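You operate a simulated robot arm through the tools that you are given. There is no shell and no other tool.

Carry out the task below with a simulated two-armed robot. There is one attempt and no reset: what you move stays moved.

JOB
Press the brown frame shut and square in the frame press.
Fine: wind both red knobs back, run the beam up, lock it; all three needles end in their green.

The check looks at the end state, three seconds after you hand in, the way a careful person would. Anything else that was tipped, shoved, dropped, spilled or broken makes it a failure.

ROBOT AND FRAMES
Two 7-joint arms with fingered hands on one trunk that stands fixed in place. Base frame: the origin is at the foot of the trunk, x ahead of it, y to its left, z up. Lengths are in mm, angles in degrees, forces in N, time in s.
The left shoulder is at [94, 128, 1110], the right one opposite. Each reaches about 1156 mm from its shoulder. Payload 5 kg a hand.
Tool frame (each hand has its own): the origin (TCP) lies between the finger pads and is the grasp point; the fingertips stand 37 mm ahead of it; z points along the fingers, y is the line along which they close. The gripper opens to 124 mm; its body begins 43 mm behind the TCP. The gripper is a hand of 3 fingers: y runs from the thumb to the fingers, the wrist lies at [-21, -116, -203] in the tool frame.
Orientation is told as [roll, pitch, yaw] about the base's x, y, z axes, in that order, counted from this pose: with the fingers straight down and the wrist toward the robot, the tool's x, y and z point along [0, 1, 0], [1, 0, 0] and [0, 0, -1] of the base frame.

CONTROLS
- The arms move only by the tool nudge_tool. It takes "left_increments", "right_increments" or both (then of equal length, played together; a hand with none holds still); each is a list of rows, each a list of 6 numbers: the shift along the tool's x, y, z in units of 40 mm (1.0 is 40 mm), then the turn, a rotation vector about the tool's x, y, z in units of 5 degrees (1.0 is 5 degrees). In form: [[dx, dy, dz, wx, wy, wz], ...]. A call has 1 to 20 rows; each row shifts and turns the commanded pose from where the row before left it, along the tool's axes as they then stand. A call with a number of a shift or a turn outside -1 to 1 is refused whole. A row lasts 0.2 s, in which the tool goes at most 50 mm and 8.6 degrees; a call with a longer step from one row to the next is refused whole. Where a pose cannot be reached the arm comes as near as it can. A force on the tool above 80 N (or 10 N above the force at the start of the call, whichever is more), or a blocked arm, ends the call early, and 0.2 s more pass. In this call time passes only in rows, and 0.2 s behind the last. The reply holds the time, the measured pose of the TCP, the force on the tool along the base axes, the opening and the grip force, in the units named above and with some noise, with the torque about the TCP (base axes, N m) and any sound that the robot's microphone picked up.
- Cameras (640 x 400 px; columns grow to the right, rows downward): "scene" is now at [255.1, -38.5, 1293.1]; the picture's right is [-0.43, -0.90, 0.00], its down [-0.32, 0.16, -0.93] and it looks along [0.84, -0.41, -0.36] (base axes); focal length 214 px, centre (320, 200). "left" rides on the left gripper at [-72, -104, -154] in its tool frame; the picture's right is [-0.83, -0.26, 0.49], its down [0.51, -0.72, 0.47] and it looks along [0.23, 0.64, 0.73] (tool axes); focal length 243 px, centre (320, 200). "right" rides on the right gripper at [72, -104, -154] in its tool frame; the picture's right is [-0.83, 0.26, -0.49], its down [-0.51, -0.72, 0.47] and it looks along [-0.23, 0.64, 0.73] (tool axes); focal length 243 px, centre (320, 200). There is no depth. A picture from a camera that has moved, and an enlarged one, comes with that camera's place and axes in the base frame and with its lens.
- capture(camera): a new picture of that camera. It takes no simulated time.
- lift_body(by): moves the trunk up (or, below 0, down) by that many mm; the arms and the scene camera ride with it, the base frame stays. It gives what a move gives, with no picture.
- curl_fingers(index, middle, thumb_bend, thumb_turn, hand): sets how far each is bent, from 0 (flat) to 1 (curled in); at 0.3 the hand is open as for a grip, at 0.7 the pads meet at the TCP. One left out holds its place. A second passes; each finger stops where it meets its share of the squeeze, and holds until it gets a number again. It is the only way to open and close the hand. It gives what a move gives, with no picture; readings hold the bend of each and the force on the fingers (four entries, about 0 where the hand has none), thumb and palm. thumb_turn goes from beside the hand (0) to across from the fingers (1), as for a grip.
- pan_tilt(pan, tilt): turns the head with the scene camera to pan (to the left, within 80 degrees either way) and tilt (down, from -29 to 69), counted from straight ahead of the robot (the tilt from the chest, where the trunk bows). It gives what a move gives.
- zoom(camera, box): a new picture of the part [left, top, right, bottom] of that camera's present view, enlarged. It takes no simulated time.
- finish_job(): hands the job in; it is judged then, once.

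Nothing tells you positions but the pictures and the camera data. Unless the task says otherwise, let go and move clear before handing in.

The tools are called after "Call:" as name(argument=value, ...) on one line, values as JSON. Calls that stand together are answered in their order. nudge_tool: Moves the arms, as the interface text tells. Its arguments: {"type":"object","properties":{"left_increments":{"type":"array","items":{"type":"array","items":{"type":"number"}}},"right_increments":{"type":"array","items":{"type":"array","items":{"type":"number"}}}},"required":[]} The other tools are called the same way: lift_body (by) moves the trunk up or down; curl_fingers (index, middle, thumb_bend, thumb_turn, hand) moves the fingers one by one; pan_tilt (pan, tilt) turns the head that bears the scene camera; capture (camera) takes a picture; zoom (camera, box) takes an enlarged picture of a part of a camera's view; finish_job () hands the job in.

At the start:

```text
time_s: 0.0
left_eef_pos: [700.7, -10.0, 1298.9]
left_ee_rot: [-0.1, 0.0, 0.0]
left_contact_force: [-0.6, -0.9, -0.1]
left_torque: [-0.04, 0.02, 0.0]
left_opening: 123.7
left_grip_force: 0.0
left_shape: jaw
left_bend: [0.3, 0.3, 0.3, 0.98]
left_finger forces: [0.1, 0.1, 0.1, 0.0, 0.0, 0.0]
right_eef_pos: [533.9, -646.1, 1282.0]
right_ee_rot: [0.0, 0.0, 0.0]
right_contact_force: [-0.4, 0.5, 0.8]
right_torque: [-0.01, 0.0, 0.04]
right_opening: 123.4
right_grip_force: 0.0
right_shape: jaw
right_bend: [0.3, 0.3, 0.3, 0.98]
right_finger forces: [0.0, 0.0, 0.0, 0.0, 0.0, 0.0]
trunk travel left (down, up): [-300.0, 263.0]
head pan, tilt (commanded): [-25.7, 21.0]
```

scene: 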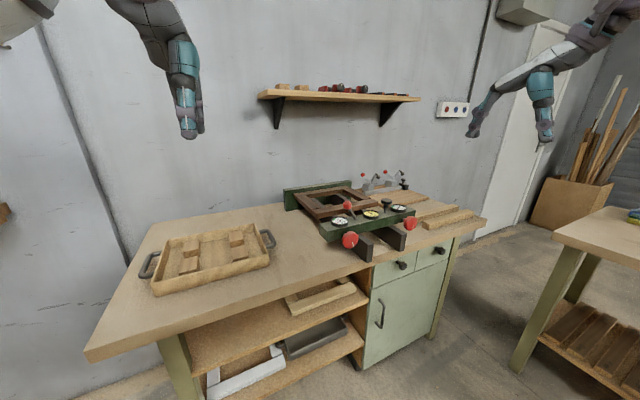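
right: 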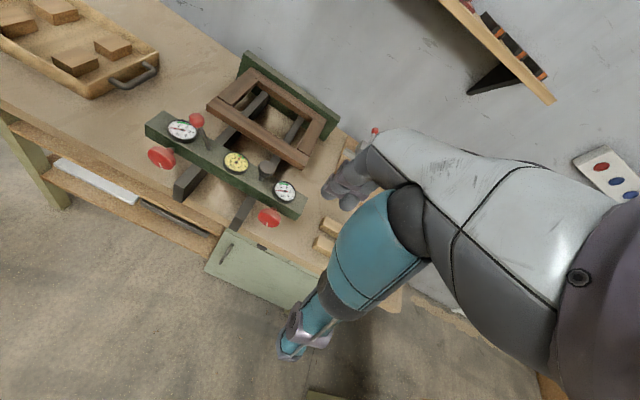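
left: 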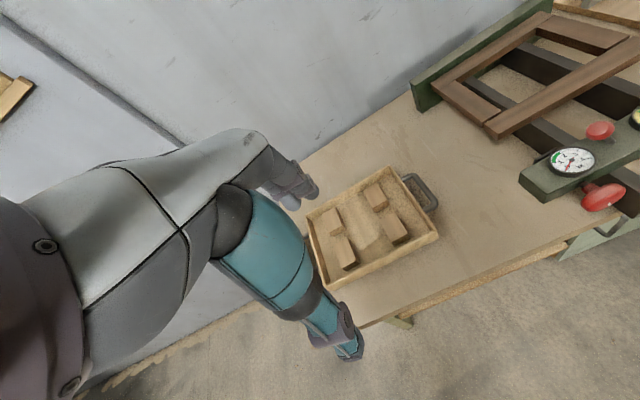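

I see a bench with a green frame press holding a brown frame, with three gauges on a green beam, two large red knobs in front and smaller levers or knobs. I'll look closer before I move anything.

Call:
zoom(camera="scene", box=[270, 160, 430, 260])

Call:
zoom(camera="right", box=[130, 40, 350, 240])

Call:
zoom(camera="left", box=[400, 0, 640, 230])

```text
4.00 times, centred on (350, 210) of scene
camera zoom: at [255.1, -38.5, 1293.1], right [-0.43, -0.9, 0.0], down [-0.32, 0.16, -0.93], along [0.84, -0.41, -0.36], focal length 858 px, centre (200, 160)
```

zoom: 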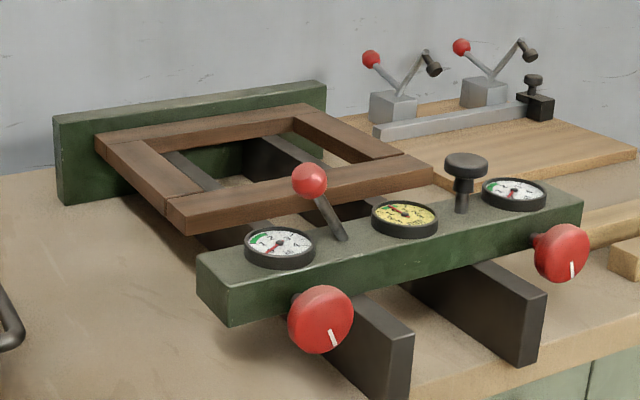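

```text
2.00 times, centred on (240, 140) of right
camera zoom: at [427.6, -573.2, 1435.0], right [0.26, -0.83, 0.49], down [-0.72, -0.51, -0.47], along [0.64, -0.23, -0.73], focal length 485 px, centre (480, 320)
```

zoom: 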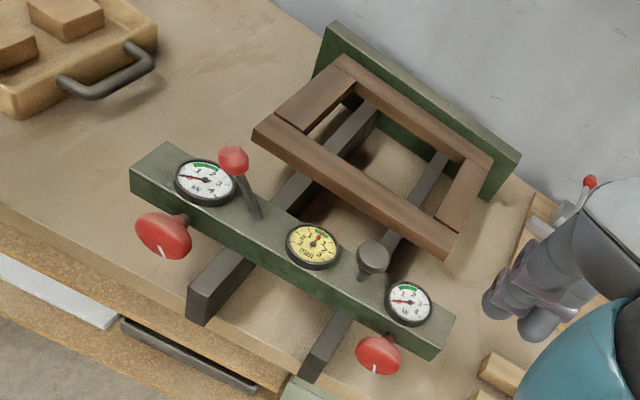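

```text
1.74 times, centred on (520, 115) of left
camera zoom: at [597.2, -83.1, 1452.6], right [-0.26, -0.83, -0.49], down [-0.72, 0.51, -0.47], along [0.64, 0.23, -0.73], focal length 422 px, centre (-28, 348)
```

zoom: 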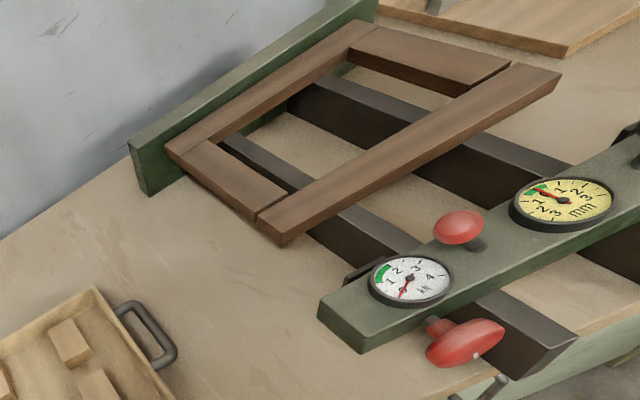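

The beam runs along y at about x 795, with gauges at y of about -370 and -626. The red knobs face me at about [730, -370, 943] and [733, -627, 939], and the red-ball lever is at about [795, -396, 1029]. Next I'll zoom in on the dials and the lever.

Call:
zoom(camera="right", box=[140, 105, 220, 155])

Call:
zoom(camera="right", box=[210, 130, 310, 215])

Call:
zoom(camera="left", box=[520, 80, 640, 220])

Call:
zoom(camera="scene", box=[320, 190, 420, 260])

```text
8.00 times, centred on (180, 130) of right
camera zoom: at [427.6, -573.2, 1435.0], right [0.26, -0.83, 0.49], down [-0.72, -0.51, -0.47], along [0.64, -0.23, -0.73], focal length 1941 px, centre (1440, 760)
```

zoom: 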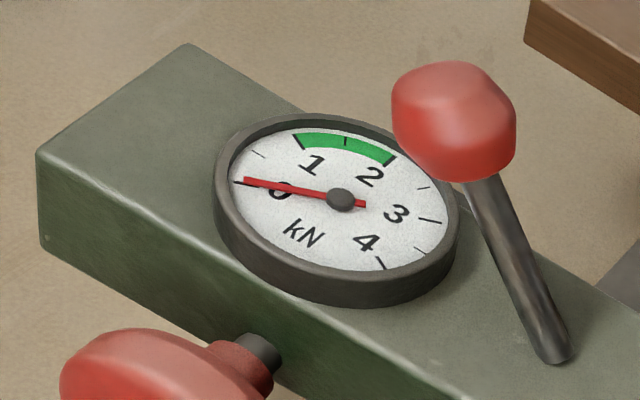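

```text
4.71 times, centred on (260, 172) of right
camera zoom: at [427.6, -573.2, 1435.0], right [0.26, -0.83, 0.49], down [-0.72, -0.51, -0.47], along [0.64, -0.23, -0.73], focal length 1142 px, centre (602, 329)
```

zoom: 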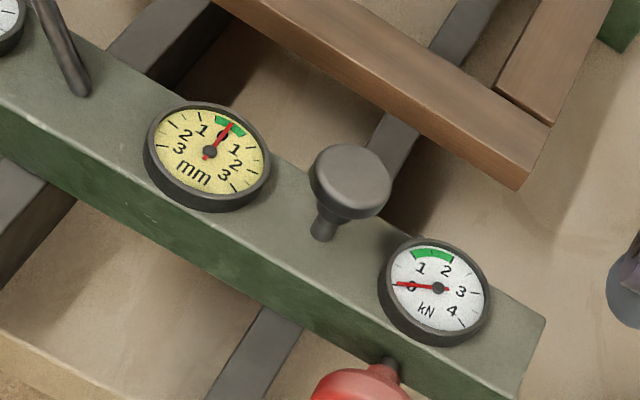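

```text
2.86 times, centred on (580, 150) of left
camera zoom: at [597.2, -83.1, 1452.6], right [-0.26, -0.83, -0.49], down [-0.72, 0.51, -0.47], along [0.64, 0.23, -0.73], focal length 693 px, centre (-423, 343)
```

zoom: 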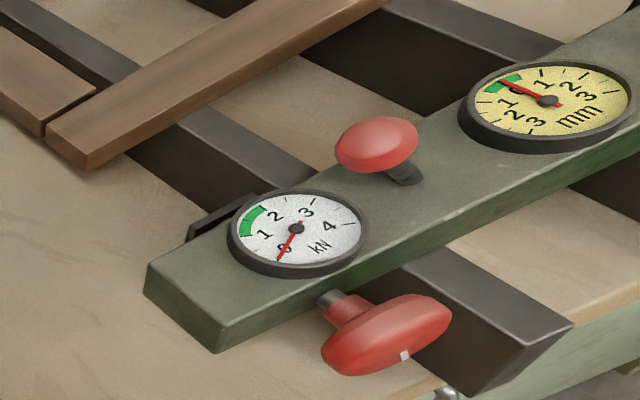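

```text
5.71 times, centred on (370, 225) of scene
camera zoom: at [255.1, -38.5, 1293.1], right [-0.43, -0.9, 0.0], down [-0.32, 0.16, -0.93], along [0.84, -0.41, -0.36], focal length 1226 px, centre (34, 57)
```

zoom: 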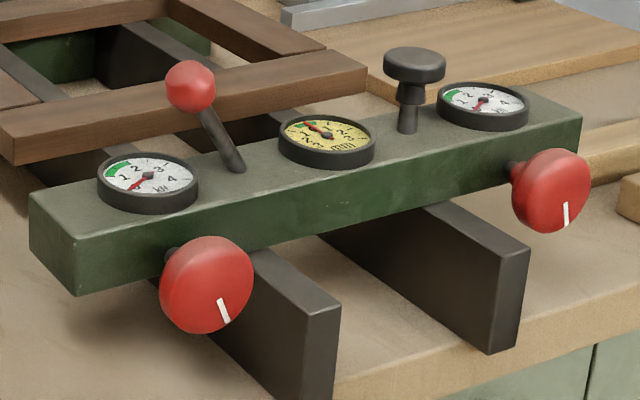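

The side dials are zero-based kN with green at about 1–2, and the middle mm dial has green at about ±0.5. The knobs' axes run along x, so I'll turn both hands to point forward (fingers along +x), high and clear of everything.

Call:
nudge_tool(right_increments=[[0, 0, 0, -1, 0, 0], [0, 0, 0, -1, 0, 0], [0, 0, 0, -1, 0, 0], [0, 0, 0, -1, 0, 0], [0, 0, 0, -1, 0, 0], [0, 0, 0, -1, 0, 0], [0, 0, 0, -1, 0, 0], [0, 0, 0, -1, 0, 0], [0, 0, 0, -1, 0, 0], [0, 0, 0, -1, 0, 0], [0, 0, 0, -1, 0, 0], [0, 0, 0, -1, 0, 0], [0, 0, 0, -1, 0, 0], [0, 0, 0, -1, 0, 0], [0, 0, 0, -1, 0, 0], [0, 0, 0, -1, 0, 0], [0, 0, 0, -1, 0, 0], [0, 0, 0, -1, 0, 0]], left_increments=[[0, -1, 0, -1, 0, 0], [0, -1, 0, -1, 0, 0], [0, -1, 0, -1, 0, 0], [0, -0.5, 0, -1, 0, 0], [0, 0, 0, -1, 0, 0], [0, 0, 0, -1, 0, 0], [0, 0, 0, -1, 0, 0], [0, 0, 0, -1, 0, 0], [0, 0, 0, -1, 0, 0], [0, 0, 0, -1, 0, 0], [0, 0, 0, -1, 0, 0], [0, 0, 0, -1, 0, 0], [0, 0, 0, -1, 0, 0], [0, 0, 0, -1, 0, 0], [0, 0, 0, -1, 0, 0], [0, 0, 0, -1, 0, 0], [0, 0, 0, -1, 0, 0], [0, 0, 0, -1, 0, 0]])

```text
time_s: 3.8
left_eef_pos: [576.0, -24.3, 1292.4]
left_ee_rot: [-0.1, -74.7, 0.2]
left_contact_force: [-0.2, 0.7, 0.1]
left_torque: [0.01, -0.02, 0.0]
left_opening: 123.8
left_grip_force: 0.0
left_shape: jaw
left_bend: [0.3, 0.3, 0.3, 0.98]
left_finger forces: [0.0, 0.1, 0.1, 0.0, 0.0, 0.1]
left hand out of reach, approached as far as the arm can: row 13, 14, 15, 16, 17, 18
right_eef_pos: [534.1, -647.1, 1280.2]
right_ee_rot: [173.0, -89.9, -173.0]
right_contact_force: [-0.2, 0.6, 0.7]
right_torque: [0.01, -0.03, 0.01]
right_opening: 123.7
right_grip_force: 0.1
right_shape: jaw
right_bend: [0.3, 0.3, 0.3, 0.98]
right_finger forces: [0.1, 0.1, 0.0, 0.0, 0.0, 0.1]
trunk travel left (down, up): [-300.0, 263.0]
head pan, tilt (commanded): [-25.7, 21.0]
```

The right hand now points forward, and the left reached its limit at -75° of pitch. Next I'll roll the right hand so its closing line is horizontal and bring it lower, in front of the right knob but still well back.

Call:
nudge_tool(right_increments=[[0, -0.5, 0, 0, 0, 1], [0, -0.5, 0, 0, 0, 1], [0, -0.5, 0, 0, 0, 1], [0, -0.5, 0, 0, 0, 1], [0, 0, 0, 0, 0, 1], [0, 0, 0, 0, 0, 1], [0, 0, 0, 0, 0, 1], [0, 0, 0, 0, 0, 1], [0, 0, 0, 0, 0, 1], [0, 0, 0, 0, 0, 1], [0, 0, 0, 0, 0, 1], [0, 0, 0, 0, 0, 1], [0, 0, 0, 0, 0, 1], [0, 0, 0, 0, 0, 1], [0, 0, 0, 0, 0, 1], [0, 0, 0, 0, 0, 1], [0, 0, 0, 0, 0, 1], [0, 0, 0, 0, 0, 1]])

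Call:
capture(camera="scene")

Call:
capture(camera="right")

```text
time_s: 7.6
left_eef_pos: [571.6, -20.4, 1294.5]
left_ee_rot: [-0.9, -74.9, 1.0]
left_contact_force: [-0.2, 0.4, 0.7]
left_torque: [0.01, 0.01, -0.03]
left_opening: 123.8
left_grip_force: 0.2
left_shape: jaw
left_bend: [0.3, 0.3, 0.3, 0.98]
left_finger forces: [0.0, 0.1, 0.0, 0.0, 0.0, 0.1]
right_eef_pos: [513.4, -655.1, 1184.2]
right_ee_rot: [90.6, -0.3, -89.4]
right_contact_force: [-0.2, 1.1, 0.8]
right_torque: [0.01, 0.03, -0.04]
right_opening: 123.9
right_grip_force: 0.2
right_shape: jaw
right_bend: [0.3, 0.3, 0.3, 0.98]
right_finger forces: [0.0, 0.1, 0.0, 0.0, 0.1, 0.1]
right hand out of reach, approached as far as the arm can: row 16, 17, 18
trunk travel left (down, up): [-300.0, 263.0]
head pan, tilt (commanded): [-25.7, 21.0]
```

```text
taken
camera scene: at [251.6, -35.1, 1294.1], right [-0.43, -0.9, 0.0], down [-0.32, 0.15, -0.94], along [0.84, -0.41, -0.35], focal length 214 px, centre (320, 200)
```

scene: 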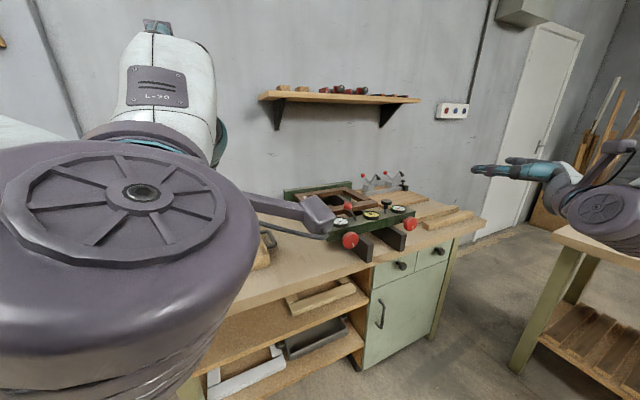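

```text
taken
camera right: at [356.8, -551.3, 1255.6], right [-0.48, -0.27, -0.83], down [0.47, 0.72, -0.51], along [0.74, -0.63, -0.22], focal length 243 px, centre (320, 200)
```

right: 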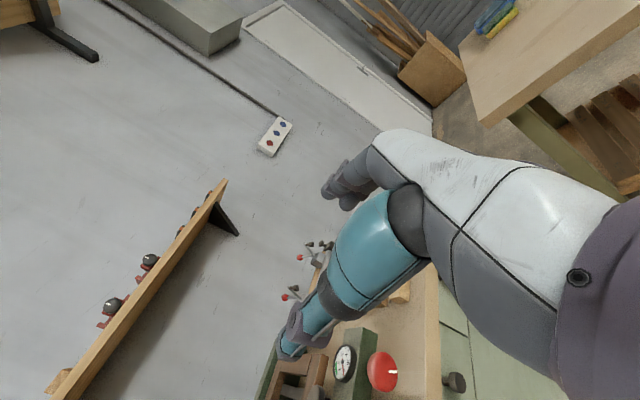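

The right hand now faces forward with its thumb to the left, and the left forearm blocks the scene view. I'll lower the right hand to a staging point in front of the right knob and swing the left hand lower and forward.

Call:
nudge_tool(right_increments=[[-0.88, -0.05, 0.3, 0, 0, 0], [-0.88, -0.05, 0.3, 0, 0, 0], [-0.88, -0.05, 0.3, 0, 0, 0], [-0.88, -0.05, 0.3, 0, 0, 0], [-0.88, -0.05, 0.3, 0, 0, 0], [-0.88, -0.05, 0.3, 0, 0, 0]])

Call:
capture(camera="right")

```text
time_s: 9.0
left_eef_pos: [576.5, -24.9, 1291.7]
left_ee_rot: [0.1, -74.7, 0.0]
left_contact_force: [-0.1, -0.4, -0.6]
left_torque: [0.03, 0.03, 0.0]
left_opening: 123.7
left_grip_force: 0.1
left_shape: jaw
left_bend: [0.3, 0.3, 0.3, 0.98]
left_finger forces: [0.1, 0.0, 0.1, 0.0, 0.0, 0.1]
right_eef_pos: [591.3, -647.1, 970.0]
right_ee_rot: [89.9, 0.0, -90.0]
right_contact_force: [0.6, 0.1, -1.3]
right_torque: [0.0, -0.03, -0.01]
right_opening: 123.8
right_grip_force: 0.1
right_shape: jaw
right_bend: [0.3, 0.3, 0.3, 0.98]
right_finger forces: [0.1, 0.0, 0.0, 0.1, 0.1, 0.1]
trunk travel left (down, up): [-300.0, 263.0]
head pan, tilt (commanded): [-25.7, 21.0]
```

```text
taken
camera right: at [435.5, -542.3, 1042.5], right [-0.49, -0.26, -0.83], down [0.47, 0.72, -0.51], along [0.73, -0.64, -0.23], focal length 243 px, centre (320, 200)
```

right: 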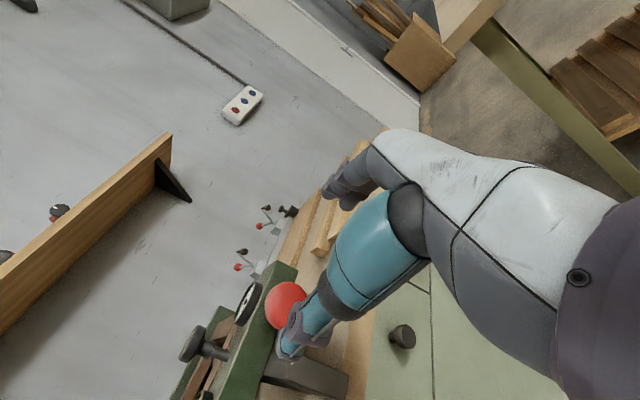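

The right hand is at the staging pose and the knob reads at about [733, -629, 941] from this camera too. I'll partly close the right fingers, centre on the knob axis a little back, and swing the left arm back out of the scene camera's view.

Call:
curl_fingers(hand="right", index=0.42, middle=0.42, thumb_bend=0.42, thumb_turn=1.0)

Call:
nudge_tool(right_increments=[[-0.36, -0.24, 0.5, 0, 0, 0], [-0.36, -0.24, 0.5, 0, 0, 0], [0, 0, 0.5, 0, 0, 0], [0, 0, 0, 0, 0, 0], [0, 0, 0, 0, 0, 0], [0, 0, 0, 0, 0, 0], [0, 0, 0, 0, 0, 0], [0, 0, 0, 0, 0, 0], [0, 0, 0, 0, 0, 0], [0, 0, 0, 0, 0, 0], [0, 0, 0, 0, 0, 0], [0, 0, 0, 0, 0, 0], [0, 0, 0, 0, 0, 0], [0, 0, 0, 0, 0, 0], [0, 0, 0, 0, 0, 0]], left_increments=[[0, 0, 0, 1, 0, 0], [0, 0, 0, 1, 0, 0], [0, 0, 0, 1, 0, 0], [0, 0, 0, 1, 0, 0], [0, 0, 0, 1, 0, 0], [0, 0, 0, 1, 0, 0], [0, 0, 0, 1, 0, 0], [0, 0, 0, 1, 0, 0], [0, 0, 0, 1, 0, 0], [0, 0, 0, 1, 0, 0], [0, 0, 0, 1, 0, 0], [0, 0, 0, 1, 0, 0], [0, 0, 0, 1, 0, 0], [0, 0, 0, 1, 0, 0], [0, 0, 0, 1, 0, 0]])

Call:
capture(camera="right")

Call:
capture(camera="scene")

Call:
capture(camera="left")

```text
time_s: 10.0
left_eef_pos: [577.1, -24.1, 1292.5]
left_ee_rot: [-0.1, -74.7, 0.4]
left_contact_force: [-0.1, 0.1, 0.6]
left_torque: [-0.06, 0.01, 0.0]
left_opening: 124.0
left_grip_force: 0.0
left_shape: jaw
left_bend: [0.3, 0.3, 0.3, 0.98]
left_finger forces: [0.1, 0.1, 0.0, 0.0, 0.0, 0.1]
right_eef_pos: [589.4, -646.1, 970.9]
right_ee_rot: [90.0, -0.1, -90.0]
right_contact_force: [-0.2, 0.2, 0.0]
right_torque: [0.02, 0.0, 0.02]
right_opening: 92.9
right_grip_force: 0.1
right_shape: fingers
right_bend: [0.42, 0.42, 0.42, 0.99]
right_finger forces: [0.1, 0.0, 0.1, 0.0, 0.0, 0.0]
trunk travel left (down, up): [-300.0, 263.0]
head pan, tilt (commanded): [-25.7, 21.0]
```

```text
time_s: 13.2
left_eef_pos: [577.9, -24.4, 1293.6]
left_ee_rot: [0.0, 0.5, 0.2]
left_contact_force: [0.1, 0.5, -0.8]
left_torque: [-0.01, -0.01, 0.01]
left_opening: 123.7
left_grip_force: 0.1
left_shape: jaw
left_bend: [0.3, 0.3, 0.3, 0.98]
left_finger forces: [0.0, 0.0, 0.0, 0.1, 0.0, 0.0]
right_eef_pos: [649.1, -627.2, 942.0]
right_ee_rot: [90.0, -0.1, -89.9]
right_contact_force: [0.4, 0.7, 0.7]
right_torque: [0.0, 0.04, 0.0]
right_opening: 92.9
right_grip_force: 0.0
right_shape: fingers
right_bend: [0.42, 0.42, 0.42, 0.99]
right_finger forces: [0.0, 0.0, 0.0, 0.0, 0.0, 0.0]
trunk travel left (down, up): [-300.0, 263.0]
head pan, tilt (commanded): [-25.7, 21.0]
```

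```text
taken
camera right: at [493.8, -522.1, 1014.1], right [-0.49, -0.26, -0.83], down [0.47, 0.72, -0.51], along [0.73, -0.64, -0.23], focal length 243 px, centre (320, 200)
```

right: 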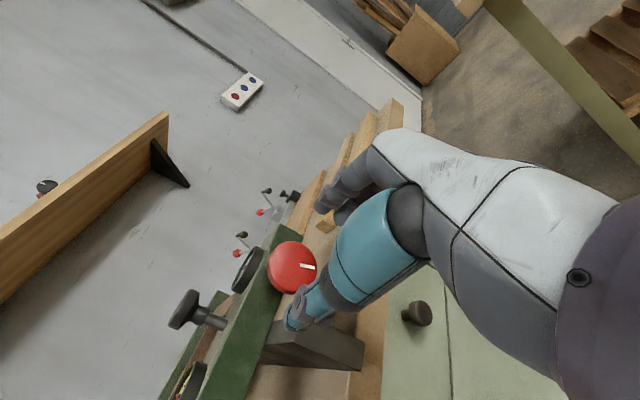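

```text
taken
camera scene: at [255.7, -38.6, 1293.0], right [-0.43, -0.9, 0.0], down [-0.32, 0.16, -0.93], along [0.84, -0.41, -0.36], focal length 214 px, centre (320, 200)
```

scene: 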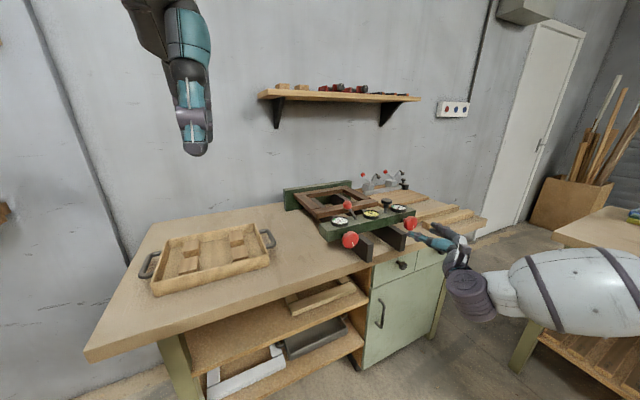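

```text
taken
camera left: at [474.5, -96.3, 1446.7], right [-0.26, -0.83, -0.49], down [-0.73, 0.51, -0.47], along [0.63, 0.23, -0.74], focal length 243 px, centre (320, 200)
```

left: 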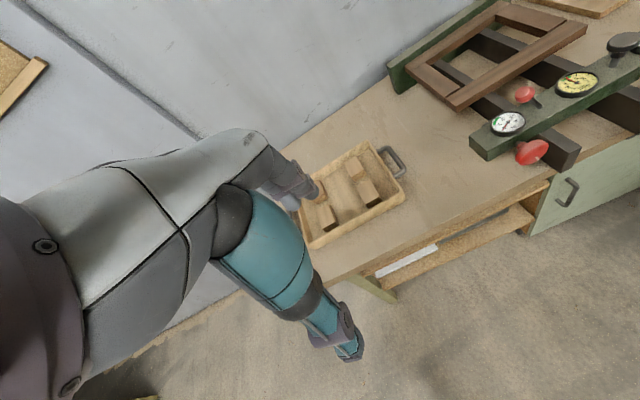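

The scene view is clear again and the right hand sits straight in front of the right knob. I'll roll it clockwise by 60° to give myself a long anticlockwise stroke, then check.

Call:
nudge_tool(right_increments=[[0, 0, 0, 0, 0, 1], [0, 0, 0, 0, 0, 1], [0, 0, 0, 0, 0, 1], [0, 0, 0, 0, 0, 1], [0, 0, 0, 0, 0, 1], [0, 0, 0, 0, 0, 1], [0, 0, 0, 0, 0, 1], [0, 0, 0, 0, 0, 1], [0, 0, 0, 0, 0, 1], [0, 0, 0, 0, 0, 1]])

Call:
capture(camera="right")

Call:
zoom(camera="scene", box=[300, 170, 500, 295])

```text
time_s: 15.4
left_eef_pos: [577.0, -21.3, 1292.3]
left_ee_rot: [-0.1, 0.2, 0.3]
left_contact_force: [-1.4, -0.1, -0.6]
left_torque: [-0.01, 0.0, -0.03]
left_opening: 123.6
left_grip_force: 0.1
left_shape: jaw
left_bend: [0.3, 0.3, 0.3, 0.98]
left_finger forces: [0.0, 0.0, 0.0, 0.1, 0.0, 0.0]
right_eef_pos: [626.1, -619.6, 886.6]
right_ee_rot: [93.7, 28.1, -87.0]
right_contact_force: [0.2, 0.0, 0.0]
right_torque: [0.01, 0.02, -0.04]
right_opening: 92.6
right_grip_force: 0.0
right_shape: fingers
right_bend: [0.42, 0.42, 0.42, 0.99]
right_finger forces: [0.0, 0.1, 0.1, 0.0, 0.1, 0.0]
right hand out of reach, approached as far as the arm can: row 2, 3, 4, 5, 6, 7, 8, 9
trunk travel left (down, up): [-300.0, 263.0]
head pan, tilt (commanded): [-25.7, 21.0]
```

```text
taken
camera right: at [462.9, -564.9, 990.7], right [-0.45, 0.15, -0.88], down [0.46, 0.89, -0.08], along [0.77, -0.44, -0.46], focal length 243 px, centre (320, 200)
```

right: 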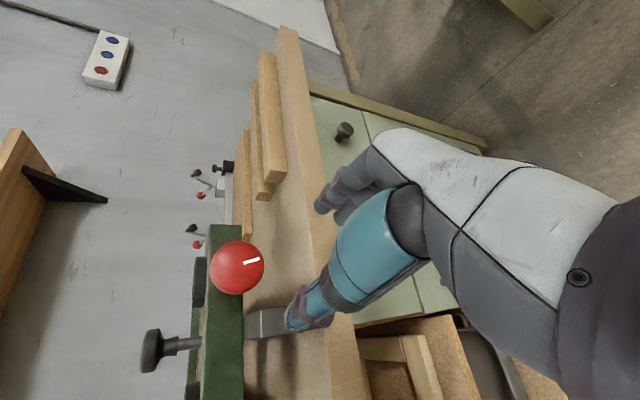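

```text
3.20 times, centred on (400, 232) of scene
camera zoom: at [255.0, -36.6, 1293.2], right [-0.43, -0.9, 0.0], down [-0.32, 0.15, -0.93], along [0.84, -0.41, -0.36], focal length 686 px, centre (64, 96)
```

zoom: 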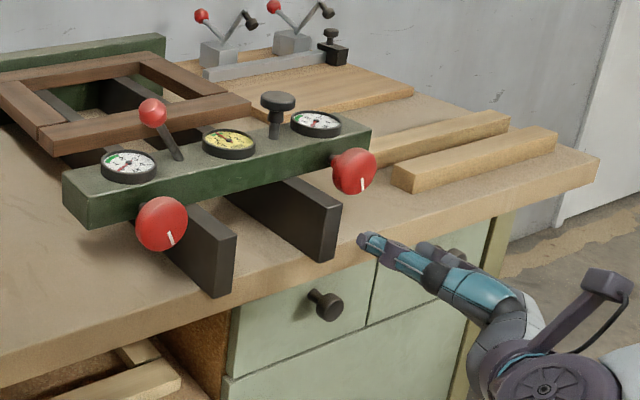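

Clockwise roll is limited to about φ=95° from the thumb-down pose, so my strokes have to run from thumb-left, through thumb-down, toward thumb-right. I'll return to the aligned pose.

Call:
nudge_tool(right_increments=[[0, 0, 0, 0, 0, -0.93], [0, 0, 0, 0, 0, -0.93], [0, 0, 0, 0, 0, -0.93], [0, 0, 0, 0, 0, -0.93], [0, 0, 0, 0, 0, -0.93], [0, 0, 0, 0, 0, -0.93], [0.69, 0.1, 0.2, 0, 0, 0], [0.69, 0.1, 0.2, 0, 0, 0]])

Call:
capture(camera="right")

```text
time_s: 17.2
left_eef_pos: [576.1, -23.0, 1292.8]
left_ee_rot: [-0.1, 0.3, 0.2]
left_contact_force: [-0.4, -0.2, -0.6]
left_torque: [-0.01, -0.01, 0.0]
left_opening: 123.9
left_grip_force: 0.0
left_shape: jaw
left_bend: [0.3, 0.3, 0.3, 0.98]
left_finger forces: [0.0, 0.0, 0.0, 0.0, 0.0, 0.0]
right_eef_pos: [638.9, -629.2, 942.5]
right_ee_rot: [92.8, 2.9, -89.1]
right_contact_force: [-0.7, 0.0, -0.5]
right_torque: [0.0, -0.02, 0.0]
right_opening: 92.6
right_grip_force: 0.1
right_shape: fingers
right_bend: [0.42, 0.42, 0.42, 0.99]
right_finger forces: [0.1, 0.1, 0.0, 0.0, 0.1, 0.0]
trunk travel left (down, up): [-300.0, 263.0]
head pan, tilt (commanded): [-25.7, 21.0]
```

```text
taken
camera right: at [478.7, -531.5, 1012.7], right [-0.45, -0.23, -0.87], down [0.48, 0.75, -0.45], along [0.75, -0.62, -0.23], focal length 243 px, centre (320, 200)
```

right: 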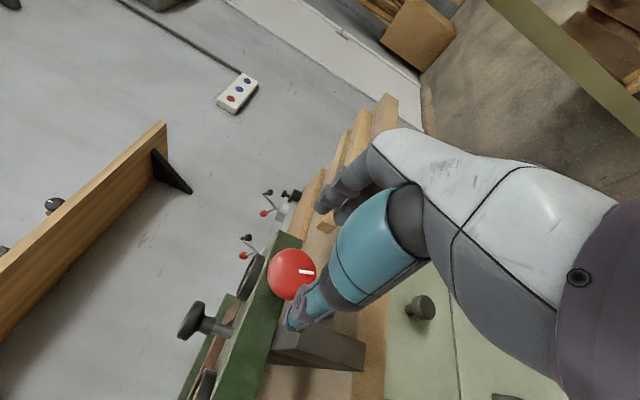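

The right hand is aligned again apart from about 3° of tilt. I'll trim that tilt, narrow the fingers for rail clearance, and ease forward around the right knob.

Call:
curl_fingers(hand="right", index=0.49, middle=0.49, thumb_bend=0.49)

Call:
nudge_tool(right_increments=[[0, 0, 0.3, -0.15, -0.56, 0], [0, 0, 0.6, 0, 0, 0]])

Call:
capture(camera="right")

Call:
zoom(camera="scene", box=[360, 190, 480, 265])

```text
time_s: 18.2
left_eef_pos: [575.6, -23.5, 1293.5]
left_ee_rot: [-0.2, 0.4, 0.2]
left_contact_force: [0.0, -0.5, 0.6]
left_torque: [-0.01, 0.03, 0.0]
left_opening: 123.6
left_grip_force: 0.1
left_shape: jaw
left_bend: [0.3, 0.3, 0.3, 0.98]
left_finger forces: [0.0, 0.0, 0.0, 0.1, 0.0, 0.0]
right_eef_pos: [638.3, -629.5, 942.9]
right_ee_rot: [92.9, 2.9, -89.1]
right_contact_force: [0.0, -0.2, -1.1]
right_torque: [0.01, 0.0, 0.0]
right_opening: 71.5
right_grip_force: 0.1
right_shape: fingers
right_bend: [0.49, 0.49, 0.49, 1.0]
right_finger forces: [0.0, 0.0, 0.1, 0.1, 0.0, 0.1]
trunk travel left (down, up): [-300.0, 263.0]
head pan, tilt (commanded): [-25.7, 21.0]
```

```text
time_s: 18.8
left_eef_pos: [579.0, -23.4, 1292.3]
left_ee_rot: [0.0, 0.3, 0.2]
left_contact_force: [0.0, 0.1, -0.2]
left_torque: [0.03, 0.02, 0.01]
left_opening: 123.9
left_grip_force: 0.0
left_shape: jaw
left_bend: [0.3, 0.3, 0.3, 0.98]
left_finger forces: [0.1, 0.0, 0.0, 0.1, 0.0, 0.0]
right_eef_pos: [676.3, -631.6, 943.0]
right_ee_rot: [89.9, 3.0, -89.8]
right_contact_force: [0.1, 0.3, 0.7]
right_torque: [0.01, -0.02, 0.03]
right_opening: 71.1
right_grip_force: 0.2
right_shape: fingers
right_bend: [0.49, 0.49, 0.49, 1.0]
right_finger forces: [0.0, 0.0, 0.0, 0.0, 0.1, 0.1]
trunk travel left (down, up): [-300.0, 263.0]
head pan, tilt (commanded): [-25.7, 21.0]
```

```text
taken
camera right: at [520.8, -531.4, 1020.3], right [-0.49, -0.22, -0.84], down [0.47, 0.75, -0.47], along [0.73, -0.63, -0.27], focal length 243 px, centre (320, 200)
```

right: 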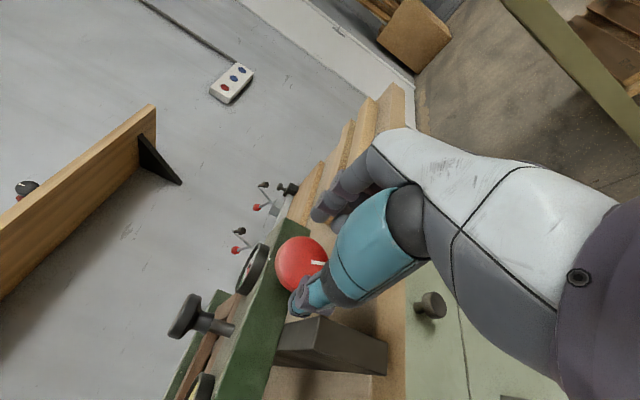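

```text
5.33 times, centred on (420, 228) of scene
camera zoom: at [255.9, -39.8, 1292.9], right [-0.43, -0.9, 0.0], down [-0.32, 0.16, -0.93], along [0.84, -0.4, -0.36], focal length 1144 px, centre (-213, 53)
```

zoom: 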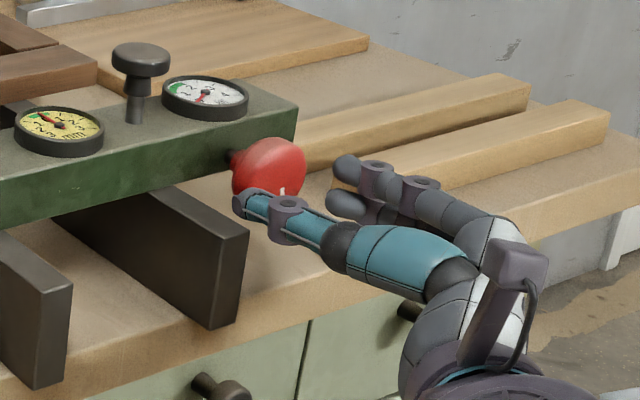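

The knob sits between thumb and fingers with a clear gap. I'll slide forward to put the pads on the rim.

Call:
nudge_tool(right_increments=[[0, -0.05, 0.5, 0, 0, 0], [0, 0, 0.5, 0, 0, 0]])

Call:
capture(camera="right")

Call:
zoom(camera="scene", box=[360, 190, 480, 265])

Call:
zoom(camera="left", box=[540, 0, 640, 200])

```text
time_s: 19.4
left_eef_pos: [577.3, -24.7, 1292.1]
left_ee_rot: [0.0, 0.3, 0.3]
left_contact_force: [0.0, -0.1, 0.1]
left_torque: [0.01, 0.02, -0.01]
left_opening: 123.9
left_grip_force: 0.2
left_shape: jaw
left_bend: [0.3, 0.3, 0.3, 0.98]
left_finger forces: [0.0, 0.0, 0.1, 0.0, 0.0, 0.0]
right_eef_pos: [716.0, -629.1, 942.3]
right_ee_rot: [89.9, 3.0, -89.8]
right_contact_force: [-0.1, -1.1, -0.1]
right_torque: [0.0, 0.01, -0.03]
right_opening: 71.1
right_grip_force: 0.0
right_shape: fingers
right_bend: [0.49, 0.49, 0.49, 1.0]
right_finger forces: [0.0, 0.1, 0.1, 0.0, 0.0, 0.0]
trunk travel left (down, up): [-300.0, 263.0]
head pan, tilt (commanded): [-25.7, 21.0]
```

```text
taken
camera right: at [560.6, -529.0, 1019.7], right [-0.49, -0.22, -0.84], down [0.47, 0.75, -0.47], along [0.73, -0.63, -0.27], focal length 243 px, centre (320, 200)
```

right: 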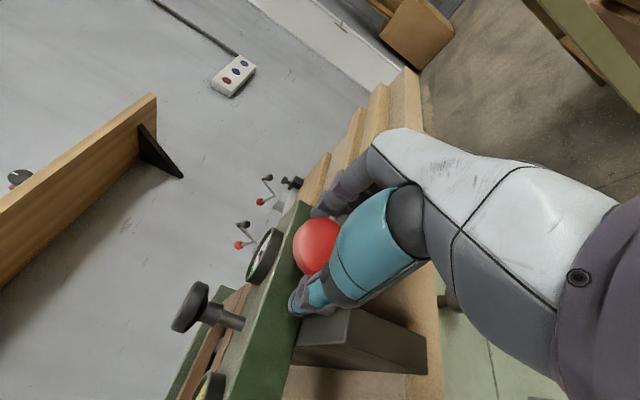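

```text
5.33 times, centred on (420, 228) of scene
camera zoom: at [255.7, -39.4, 1292.9], right [-0.43, -0.9, 0.0], down [-0.32, 0.16, -0.93], along [0.84, -0.4, -0.36], focal length 1144 px, centre (-213, 53)
```

zoom: 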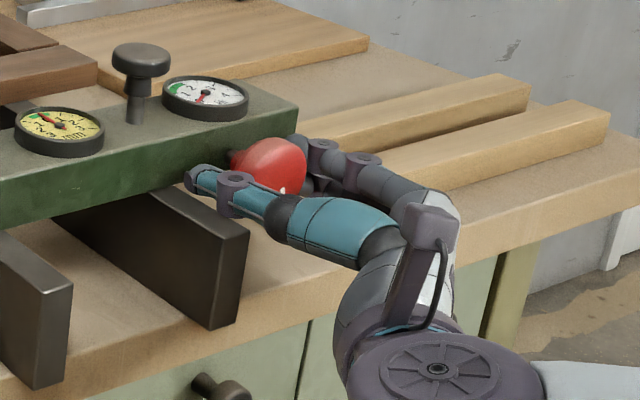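

```text
2.00 times, centred on (590, 100) of left
camera zoom: at [474.3, -97.2, 1446.6], right [-0.26, -0.83, -0.49], down [-0.73, 0.51, -0.47], along [0.64, 0.23, -0.74], focal length 485 px, centre (-220, 400)
```

zoom: 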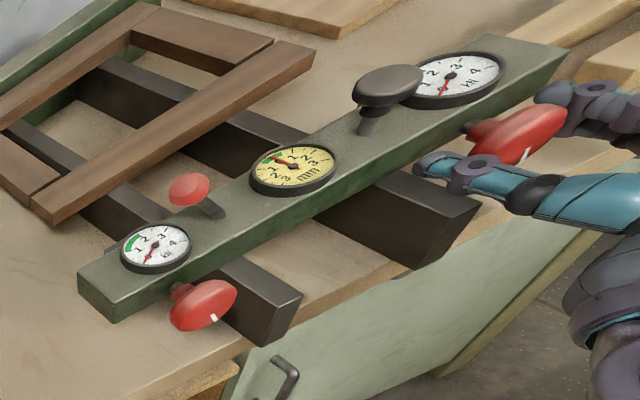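

The fingers bracket the right knob, tips just short of the beam face. Now I'll close on it.

Call:
curl_fingers(hand="right", index=0.7, middle=0.7, thumb_bend=0.7)

Call:
zoom(camera="scene", box=[360, 190, 480, 265])

Call:
zoom(camera="left", box=[540, 0, 640, 200])

```text
time_s: 20.4
left_eef_pos: [576.7, -22.4, 1294.1]
left_ee_rot: [0.0, 0.3, 0.2]
left_contact_force: [0.3, -0.2, -0.1]
left_torque: [-0.01, 0.01, -0.02]
left_opening: 123.8
left_grip_force: 0.0
left_shape: jaw
left_bend: [0.3, 0.3, 0.3, 0.98]
left_finger forces: [0.1, 0.0, 0.0, 0.0, 0.1, 0.0]
right_eef_pos: [717.2, -627.8, 942.7]
right_ee_rot: [90.0, 2.9, -89.8]
right_contact_force: [6.0, 0.3, 1.5]
right_torque: [0.01, -0.03, 0.2]
right_opening: 47.0
right_grip_force: 20.4
right_shape: fingers
right_bend: [0.57, 0.64, 0.59, 1.0]
right_finger forces: [13.6, 7.7, 0.0, 0.0, 20.0, 0.1]
trunk travel left (down, up): [-300.0, 263.0]
head pan, tilt (commanded): [-25.7, 21.0]
```

```text
5.33 times, centred on (420, 228) of scene
camera zoom: at [255.7, -38.4, 1293.0], right [-0.43, -0.9, 0.0], down [-0.32, 0.15, -0.93], along [0.84, -0.41, -0.36], focal length 1144 px, centre (-213, 53)
```

zoom: 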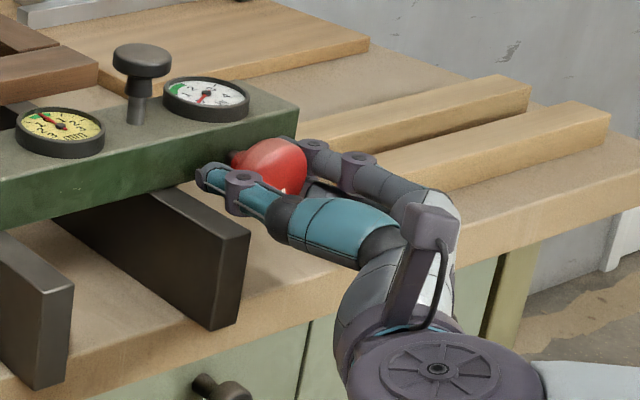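

```text
2.00 times, centred on (590, 100) of left
camera zoom: at [474.2, -96.0, 1446.8], right [-0.26, -0.83, -0.49], down [-0.73, 0.5, -0.47], along [0.64, 0.23, -0.74], focal length 485 px, centre (-220, 400)
```

zoom: 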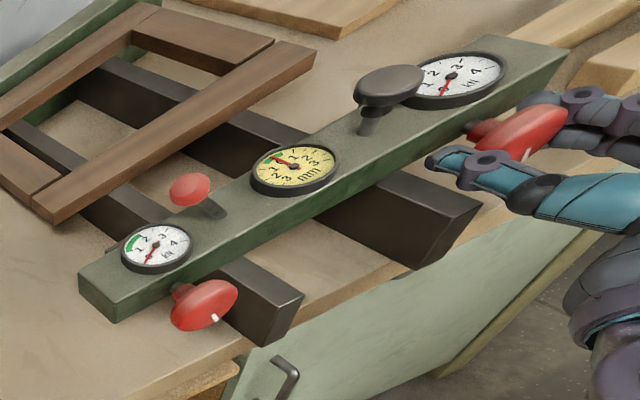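

Gripped with about 20 N. Now a small test turn: 20° anticlockwise as seen from the robot, to see how the knob responds.

Call:
nudge_tool(right_increments=[[0, 0, 0, 0, 0, -1], [0, 0, 0, 0, 0, -1], [0, 0, 0, 0, 0, -1], [0, 0, 0, 0, 0, -1]])

Call:
zoom(camera="scene", box=[360, 190, 480, 265])

Call:
zoom(camera="left", box=[540, 0, 640, 200])

Call:
capture(camera="right")

```text
time_s: 21.4
left_eef_pos: [576.9, -23.9, 1293.1]
left_ee_rot: [0.0, 0.2, 0.2]
left_contact_force: [-0.4, -0.2, 0.0]
left_torque: [-0.03, -0.02, -0.01]
left_opening: 123.5
left_grip_force: 0.1
left_shape: jaw
left_bend: [0.3, 0.3, 0.3, 0.98]
left_finger forces: [0.1, 0.0, 0.1, 0.0, 0.0, 0.0]
right_eef_pos: [716.5, -627.5, 942.4]
right_ee_rot: [90.0, -17.2, -89.9]
right_contact_force: [8.4, -7.2, 12.1]
right_torque: [1.84, 1.52, 1.04]
right_opening: 45.4
right_grip_force: 51.1
right_shape: fingers
right_bend: [0.58, 0.66, 0.58, 0.96]
right_finger forces: [12.3, 15.1, 0.0, 0.0, 74.4, 0.1]
trunk travel left (down, up): [-300.0, 263.0]
head pan, tilt (commanded): [-25.7, 21.0]
```

```text
5.33 times, centred on (420, 228) of scene
camera zoom: at [255.2, -39.0, 1293.2], right [-0.43, -0.9, 0.0], down [-0.32, 0.16, -0.93], along [0.84, -0.41, -0.36], focal length 1144 px, centre (-213, 53)
```

zoom: 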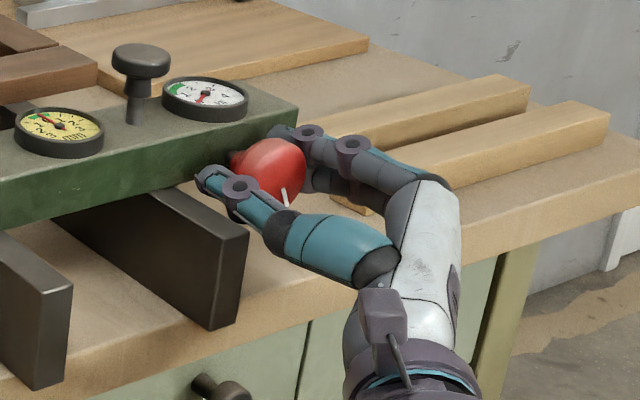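

```text
2.00 times, centred on (590, 100) of left
camera zoom: at [473.7, -96.7, 1447.0], right [-0.26, -0.83, -0.49], down [-0.73, 0.5, -0.47], along [0.64, 0.23, -0.74], focal length 485 px, centre (-220, 400)
```

zoom: 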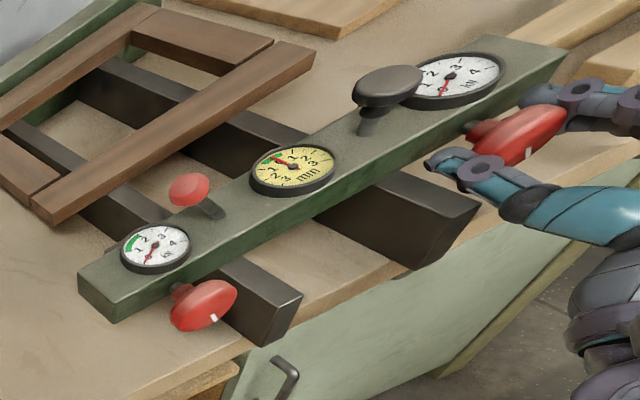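

```text
taken
camera right: at [559.7, -508.3, 981.5], right [-0.49, -0.5, -0.72], down [0.47, 0.54, -0.7], along [0.73, -0.68, -0.03], focal length 243 px, centre (320, 200)
```

right: 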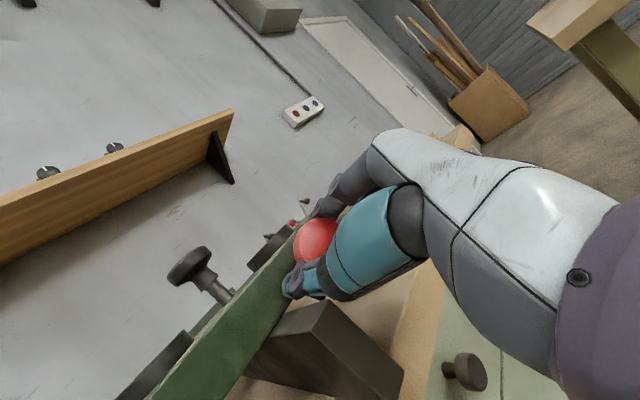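

The knob mark seems to have moved a little and the thumb force went up. I'll look closely for whether the thumb touches the rail and how far the knob turned.

Call:
zoom(camera="scene", box=[395, 210, 435, 235])

Call:
zoom(camera="left", box=[590, 30, 640, 120])

Call:
zoom(camera="right", box=[260, 190, 420, 320])

```text
16.00 times, centred on (415, 222) of scene
camera zoom: at [255.2, -39.0, 1293.2], right [-0.43, -0.9, 0.0], down [-0.32, 0.16, -0.93], along [0.84, -0.41, -0.36], focal length 3432 px, centre (-1200, -160)
```

zoom: 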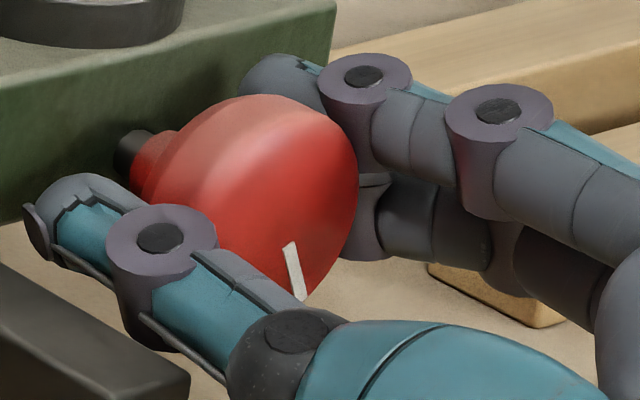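

```text
4.44 times, centred on (615, 75) of left
camera zoom: at [473.7, -96.7, 1447.0], right [-0.26, -0.83, -0.49], down [-0.73, 0.5, -0.47], along [0.64, 0.23, -0.74], focal length 1078 px, centre (-991, 756)
```

zoom: 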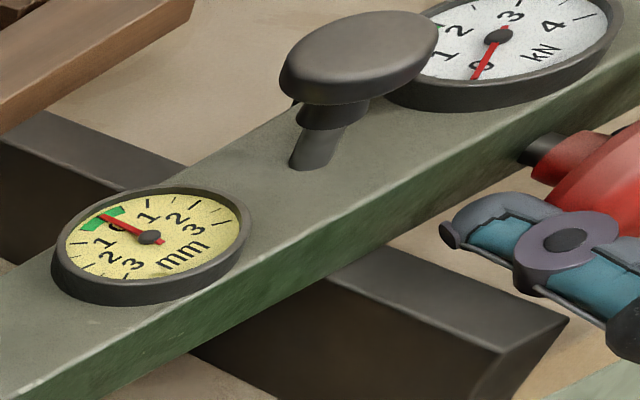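

```text
3.08 times, centred on (340, 255) of right
camera zoom: at [559.7, -508.3, 981.5], right [-0.49, -0.5, -0.72], down [0.47, 0.54, -0.7], along [0.73, -0.68, -0.03], focal length 746 px, centre (258, 31)
```

zoom: 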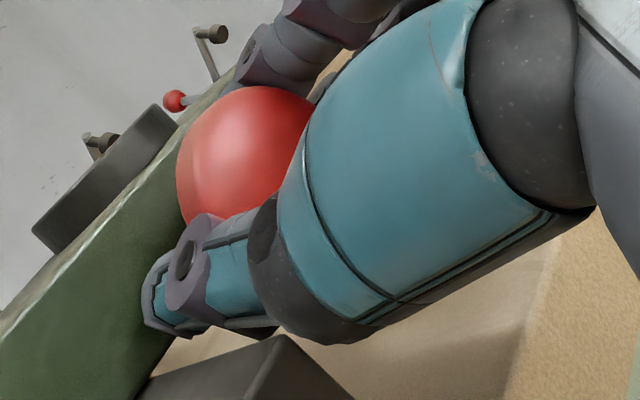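

The knob turned about 10° of the hand's 20°, with the rest taken up in finger compliance, and the thumb clears the rail. I'll continue turning and watch.

Call:
nudge_tool(right_increments=[[0, 0, 0, 0, 0, -1], [0, 0, 0, 0, 0, -1], [0, 0, 0, 0, 0, -1], [0, 0, 0, 0, 0, -1]])

Call:
zoom(camera="scene", box=[395, 210, 435, 235])

Call:
zoom(camera="right", box=[260, 190, 420, 320])

```text
time_s: 22.4
left_eef_pos: [575.2, -24.4, 1294.2]
left_ee_rot: [0.0, 0.2, 0.2]
left_contact_force: [0.5, -0.1, -0.8]
left_torque: [-0.05, -0.02, -0.02]
left_opening: 123.9
left_grip_force: 0.0
left_shape: jaw
left_bend: [0.3, 0.3, 0.3, 0.98]
left_finger forces: [0.1, 0.0, 0.0, 0.0, 0.0, 0.1]
right_eef_pos: [714.7, -628.7, 945.1]
right_ee_rot: [90.3, -37.0, -90.0]
right_contact_force: [11.8, -18.1, 27.3]
right_torque: [1.51, 1.45, 2.19]
right_opening: 41.5
right_grip_force: 83.9
right_shape: fingers
right_bend: [0.59, 0.66, 0.57, 0.94]
right_finger forces: [11.6, 14.5, 0.0, 0.0, 141.9, 0.0]
trunk travel left (down, up): [-300.0, 263.0]
head pan, tilt (commanded): [-25.7, 21.0]
```

```text
16.00 times, centred on (415, 222) of scene
camera zoom: at [253.9, -38.7, 1293.5], right [-0.43, -0.9, 0.0], down [-0.32, 0.16, -0.93], along [0.84, -0.41, -0.36], focal length 3432 px, centre (-1200, -160)
```

zoom: 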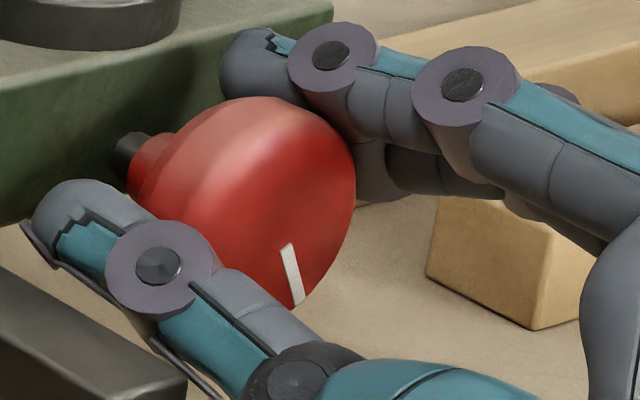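

```text
3.08 times, centred on (340, 255) of right
camera zoom: at [559.1, -502.9, 939.4], right [-0.49, -0.71, -0.51], down [0.47, 0.27, -0.84], along [0.73, -0.65, 0.21], focal length 746 px, centre (258, 31)
```

zoom: 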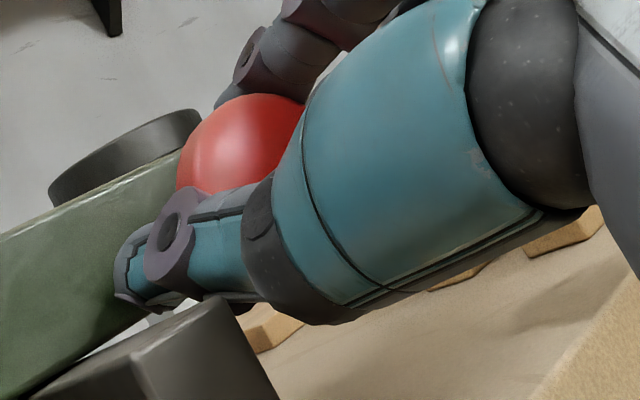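

The thumb is now pressing on the rail and the knob did not follow. I'll rotate back to relieve it, release, and retreat, then regrip with the thumb below the knob, where there is room.

Call:
nudge_tool(right_increments=[[0, 0, 0, 0, 0, 1], [0, 0, 0, 0, 0, 1], [0, 0, 0, 0, 0, 1], [0, 0, 0, 0, 0, 1], [0, 0, 0, 0, 0, 1], [0, 0, 0, 0, 0, 1]])

Call:
curl_fingers(hand="right", index=0.49, middle=0.49, thumb_bend=0.49, thumb_turn=1.0)

Call:
zoom(camera="scene", box=[395, 210, 435, 235])

```text
time_s: 23.8
left_eef_pos: [575.1, -21.7, 1293.3]
left_ee_rot: [-0.2, 0.3, 0.1]
left_contact_force: [0.6, 0.2, -0.7]
left_torque: [0.0, -0.01, 0.03]
left_opening: 124.0
left_grip_force: 0.1
left_shape: jaw
left_bend: [0.3, 0.3, 0.3, 0.98]
left_finger forces: [0.0, 0.0, 0.0, 0.0, 0.1, 0.1]
right_eef_pos: [714.0, -626.9, 945.0]
right_ee_rot: [90.1, -7.1, -89.9]
right_contact_force: [18.4, -2.1, 30.2]
right_torque: [-0.04, -0.6, -0.25]
right_opening: 42.3
right_grip_force: 23.3
right_shape: fingers
right_bend: [0.57, 0.63, 0.6, 0.97]
right_finger forces: [15.7, 9.0, 0.0, 0.0, 21.8, 0.0]
trunk travel left (down, up): [-300.0, 263.0]
head pan, tilt (commanded): [-25.7, 21.0]
```

```text
time_s: 24.8
left_eef_pos: [576.6, -23.1, 1293.3]
left_ee_rot: [-0.1, 0.3, 0.2]
left_contact_force: [0.0, 0.4, 0.0]
left_torque: [0.02, 0.0, 0.01]
left_opening: 123.8
left_grip_force: 0.1
left_shape: jaw
left_bend: [0.3, 0.3, 0.3, 0.98]
left_finger forces: [0.0, 0.0, 0.0, 0.0, 0.0, 0.0]
right_eef_pos: [715.2, -627.5, 941.8]
right_ee_rot: [90.0, -7.0, -89.8]
right_contact_force: [-0.2, -4.0, 6.5]
right_torque: [0.22, 0.07, 0.11]
right_opening: 66.0
right_grip_force: 3.5
right_shape: fingers
right_bend: [0.49, 0.49, 0.51, 0.99]
right_finger forces: [0.0, 0.0, 0.1, 0.0, 7.2, 0.0]
trunk travel left (down, up): [-300.0, 263.0]
head pan, tilt (commanded): [-25.7, 21.0]
```

```text
16.00 times, centred on (415, 222) of scene
camera zoom: at [254.4, -38.5, 1293.3], right [-0.43, -0.9, 0.0], down [-0.32, 0.16, -0.93], along [0.84, -0.41, -0.36], focal length 3432 px, centre (-1200, -160)
```

zoom: 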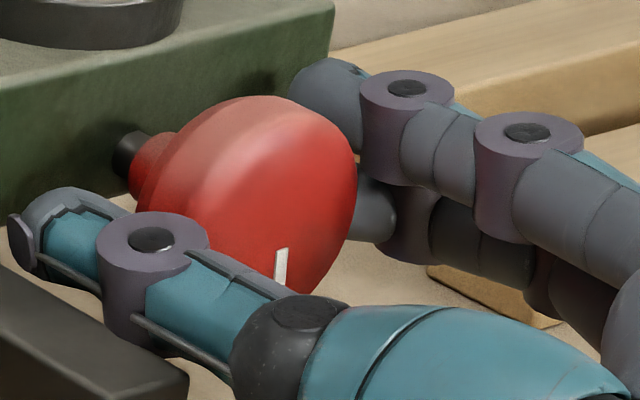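

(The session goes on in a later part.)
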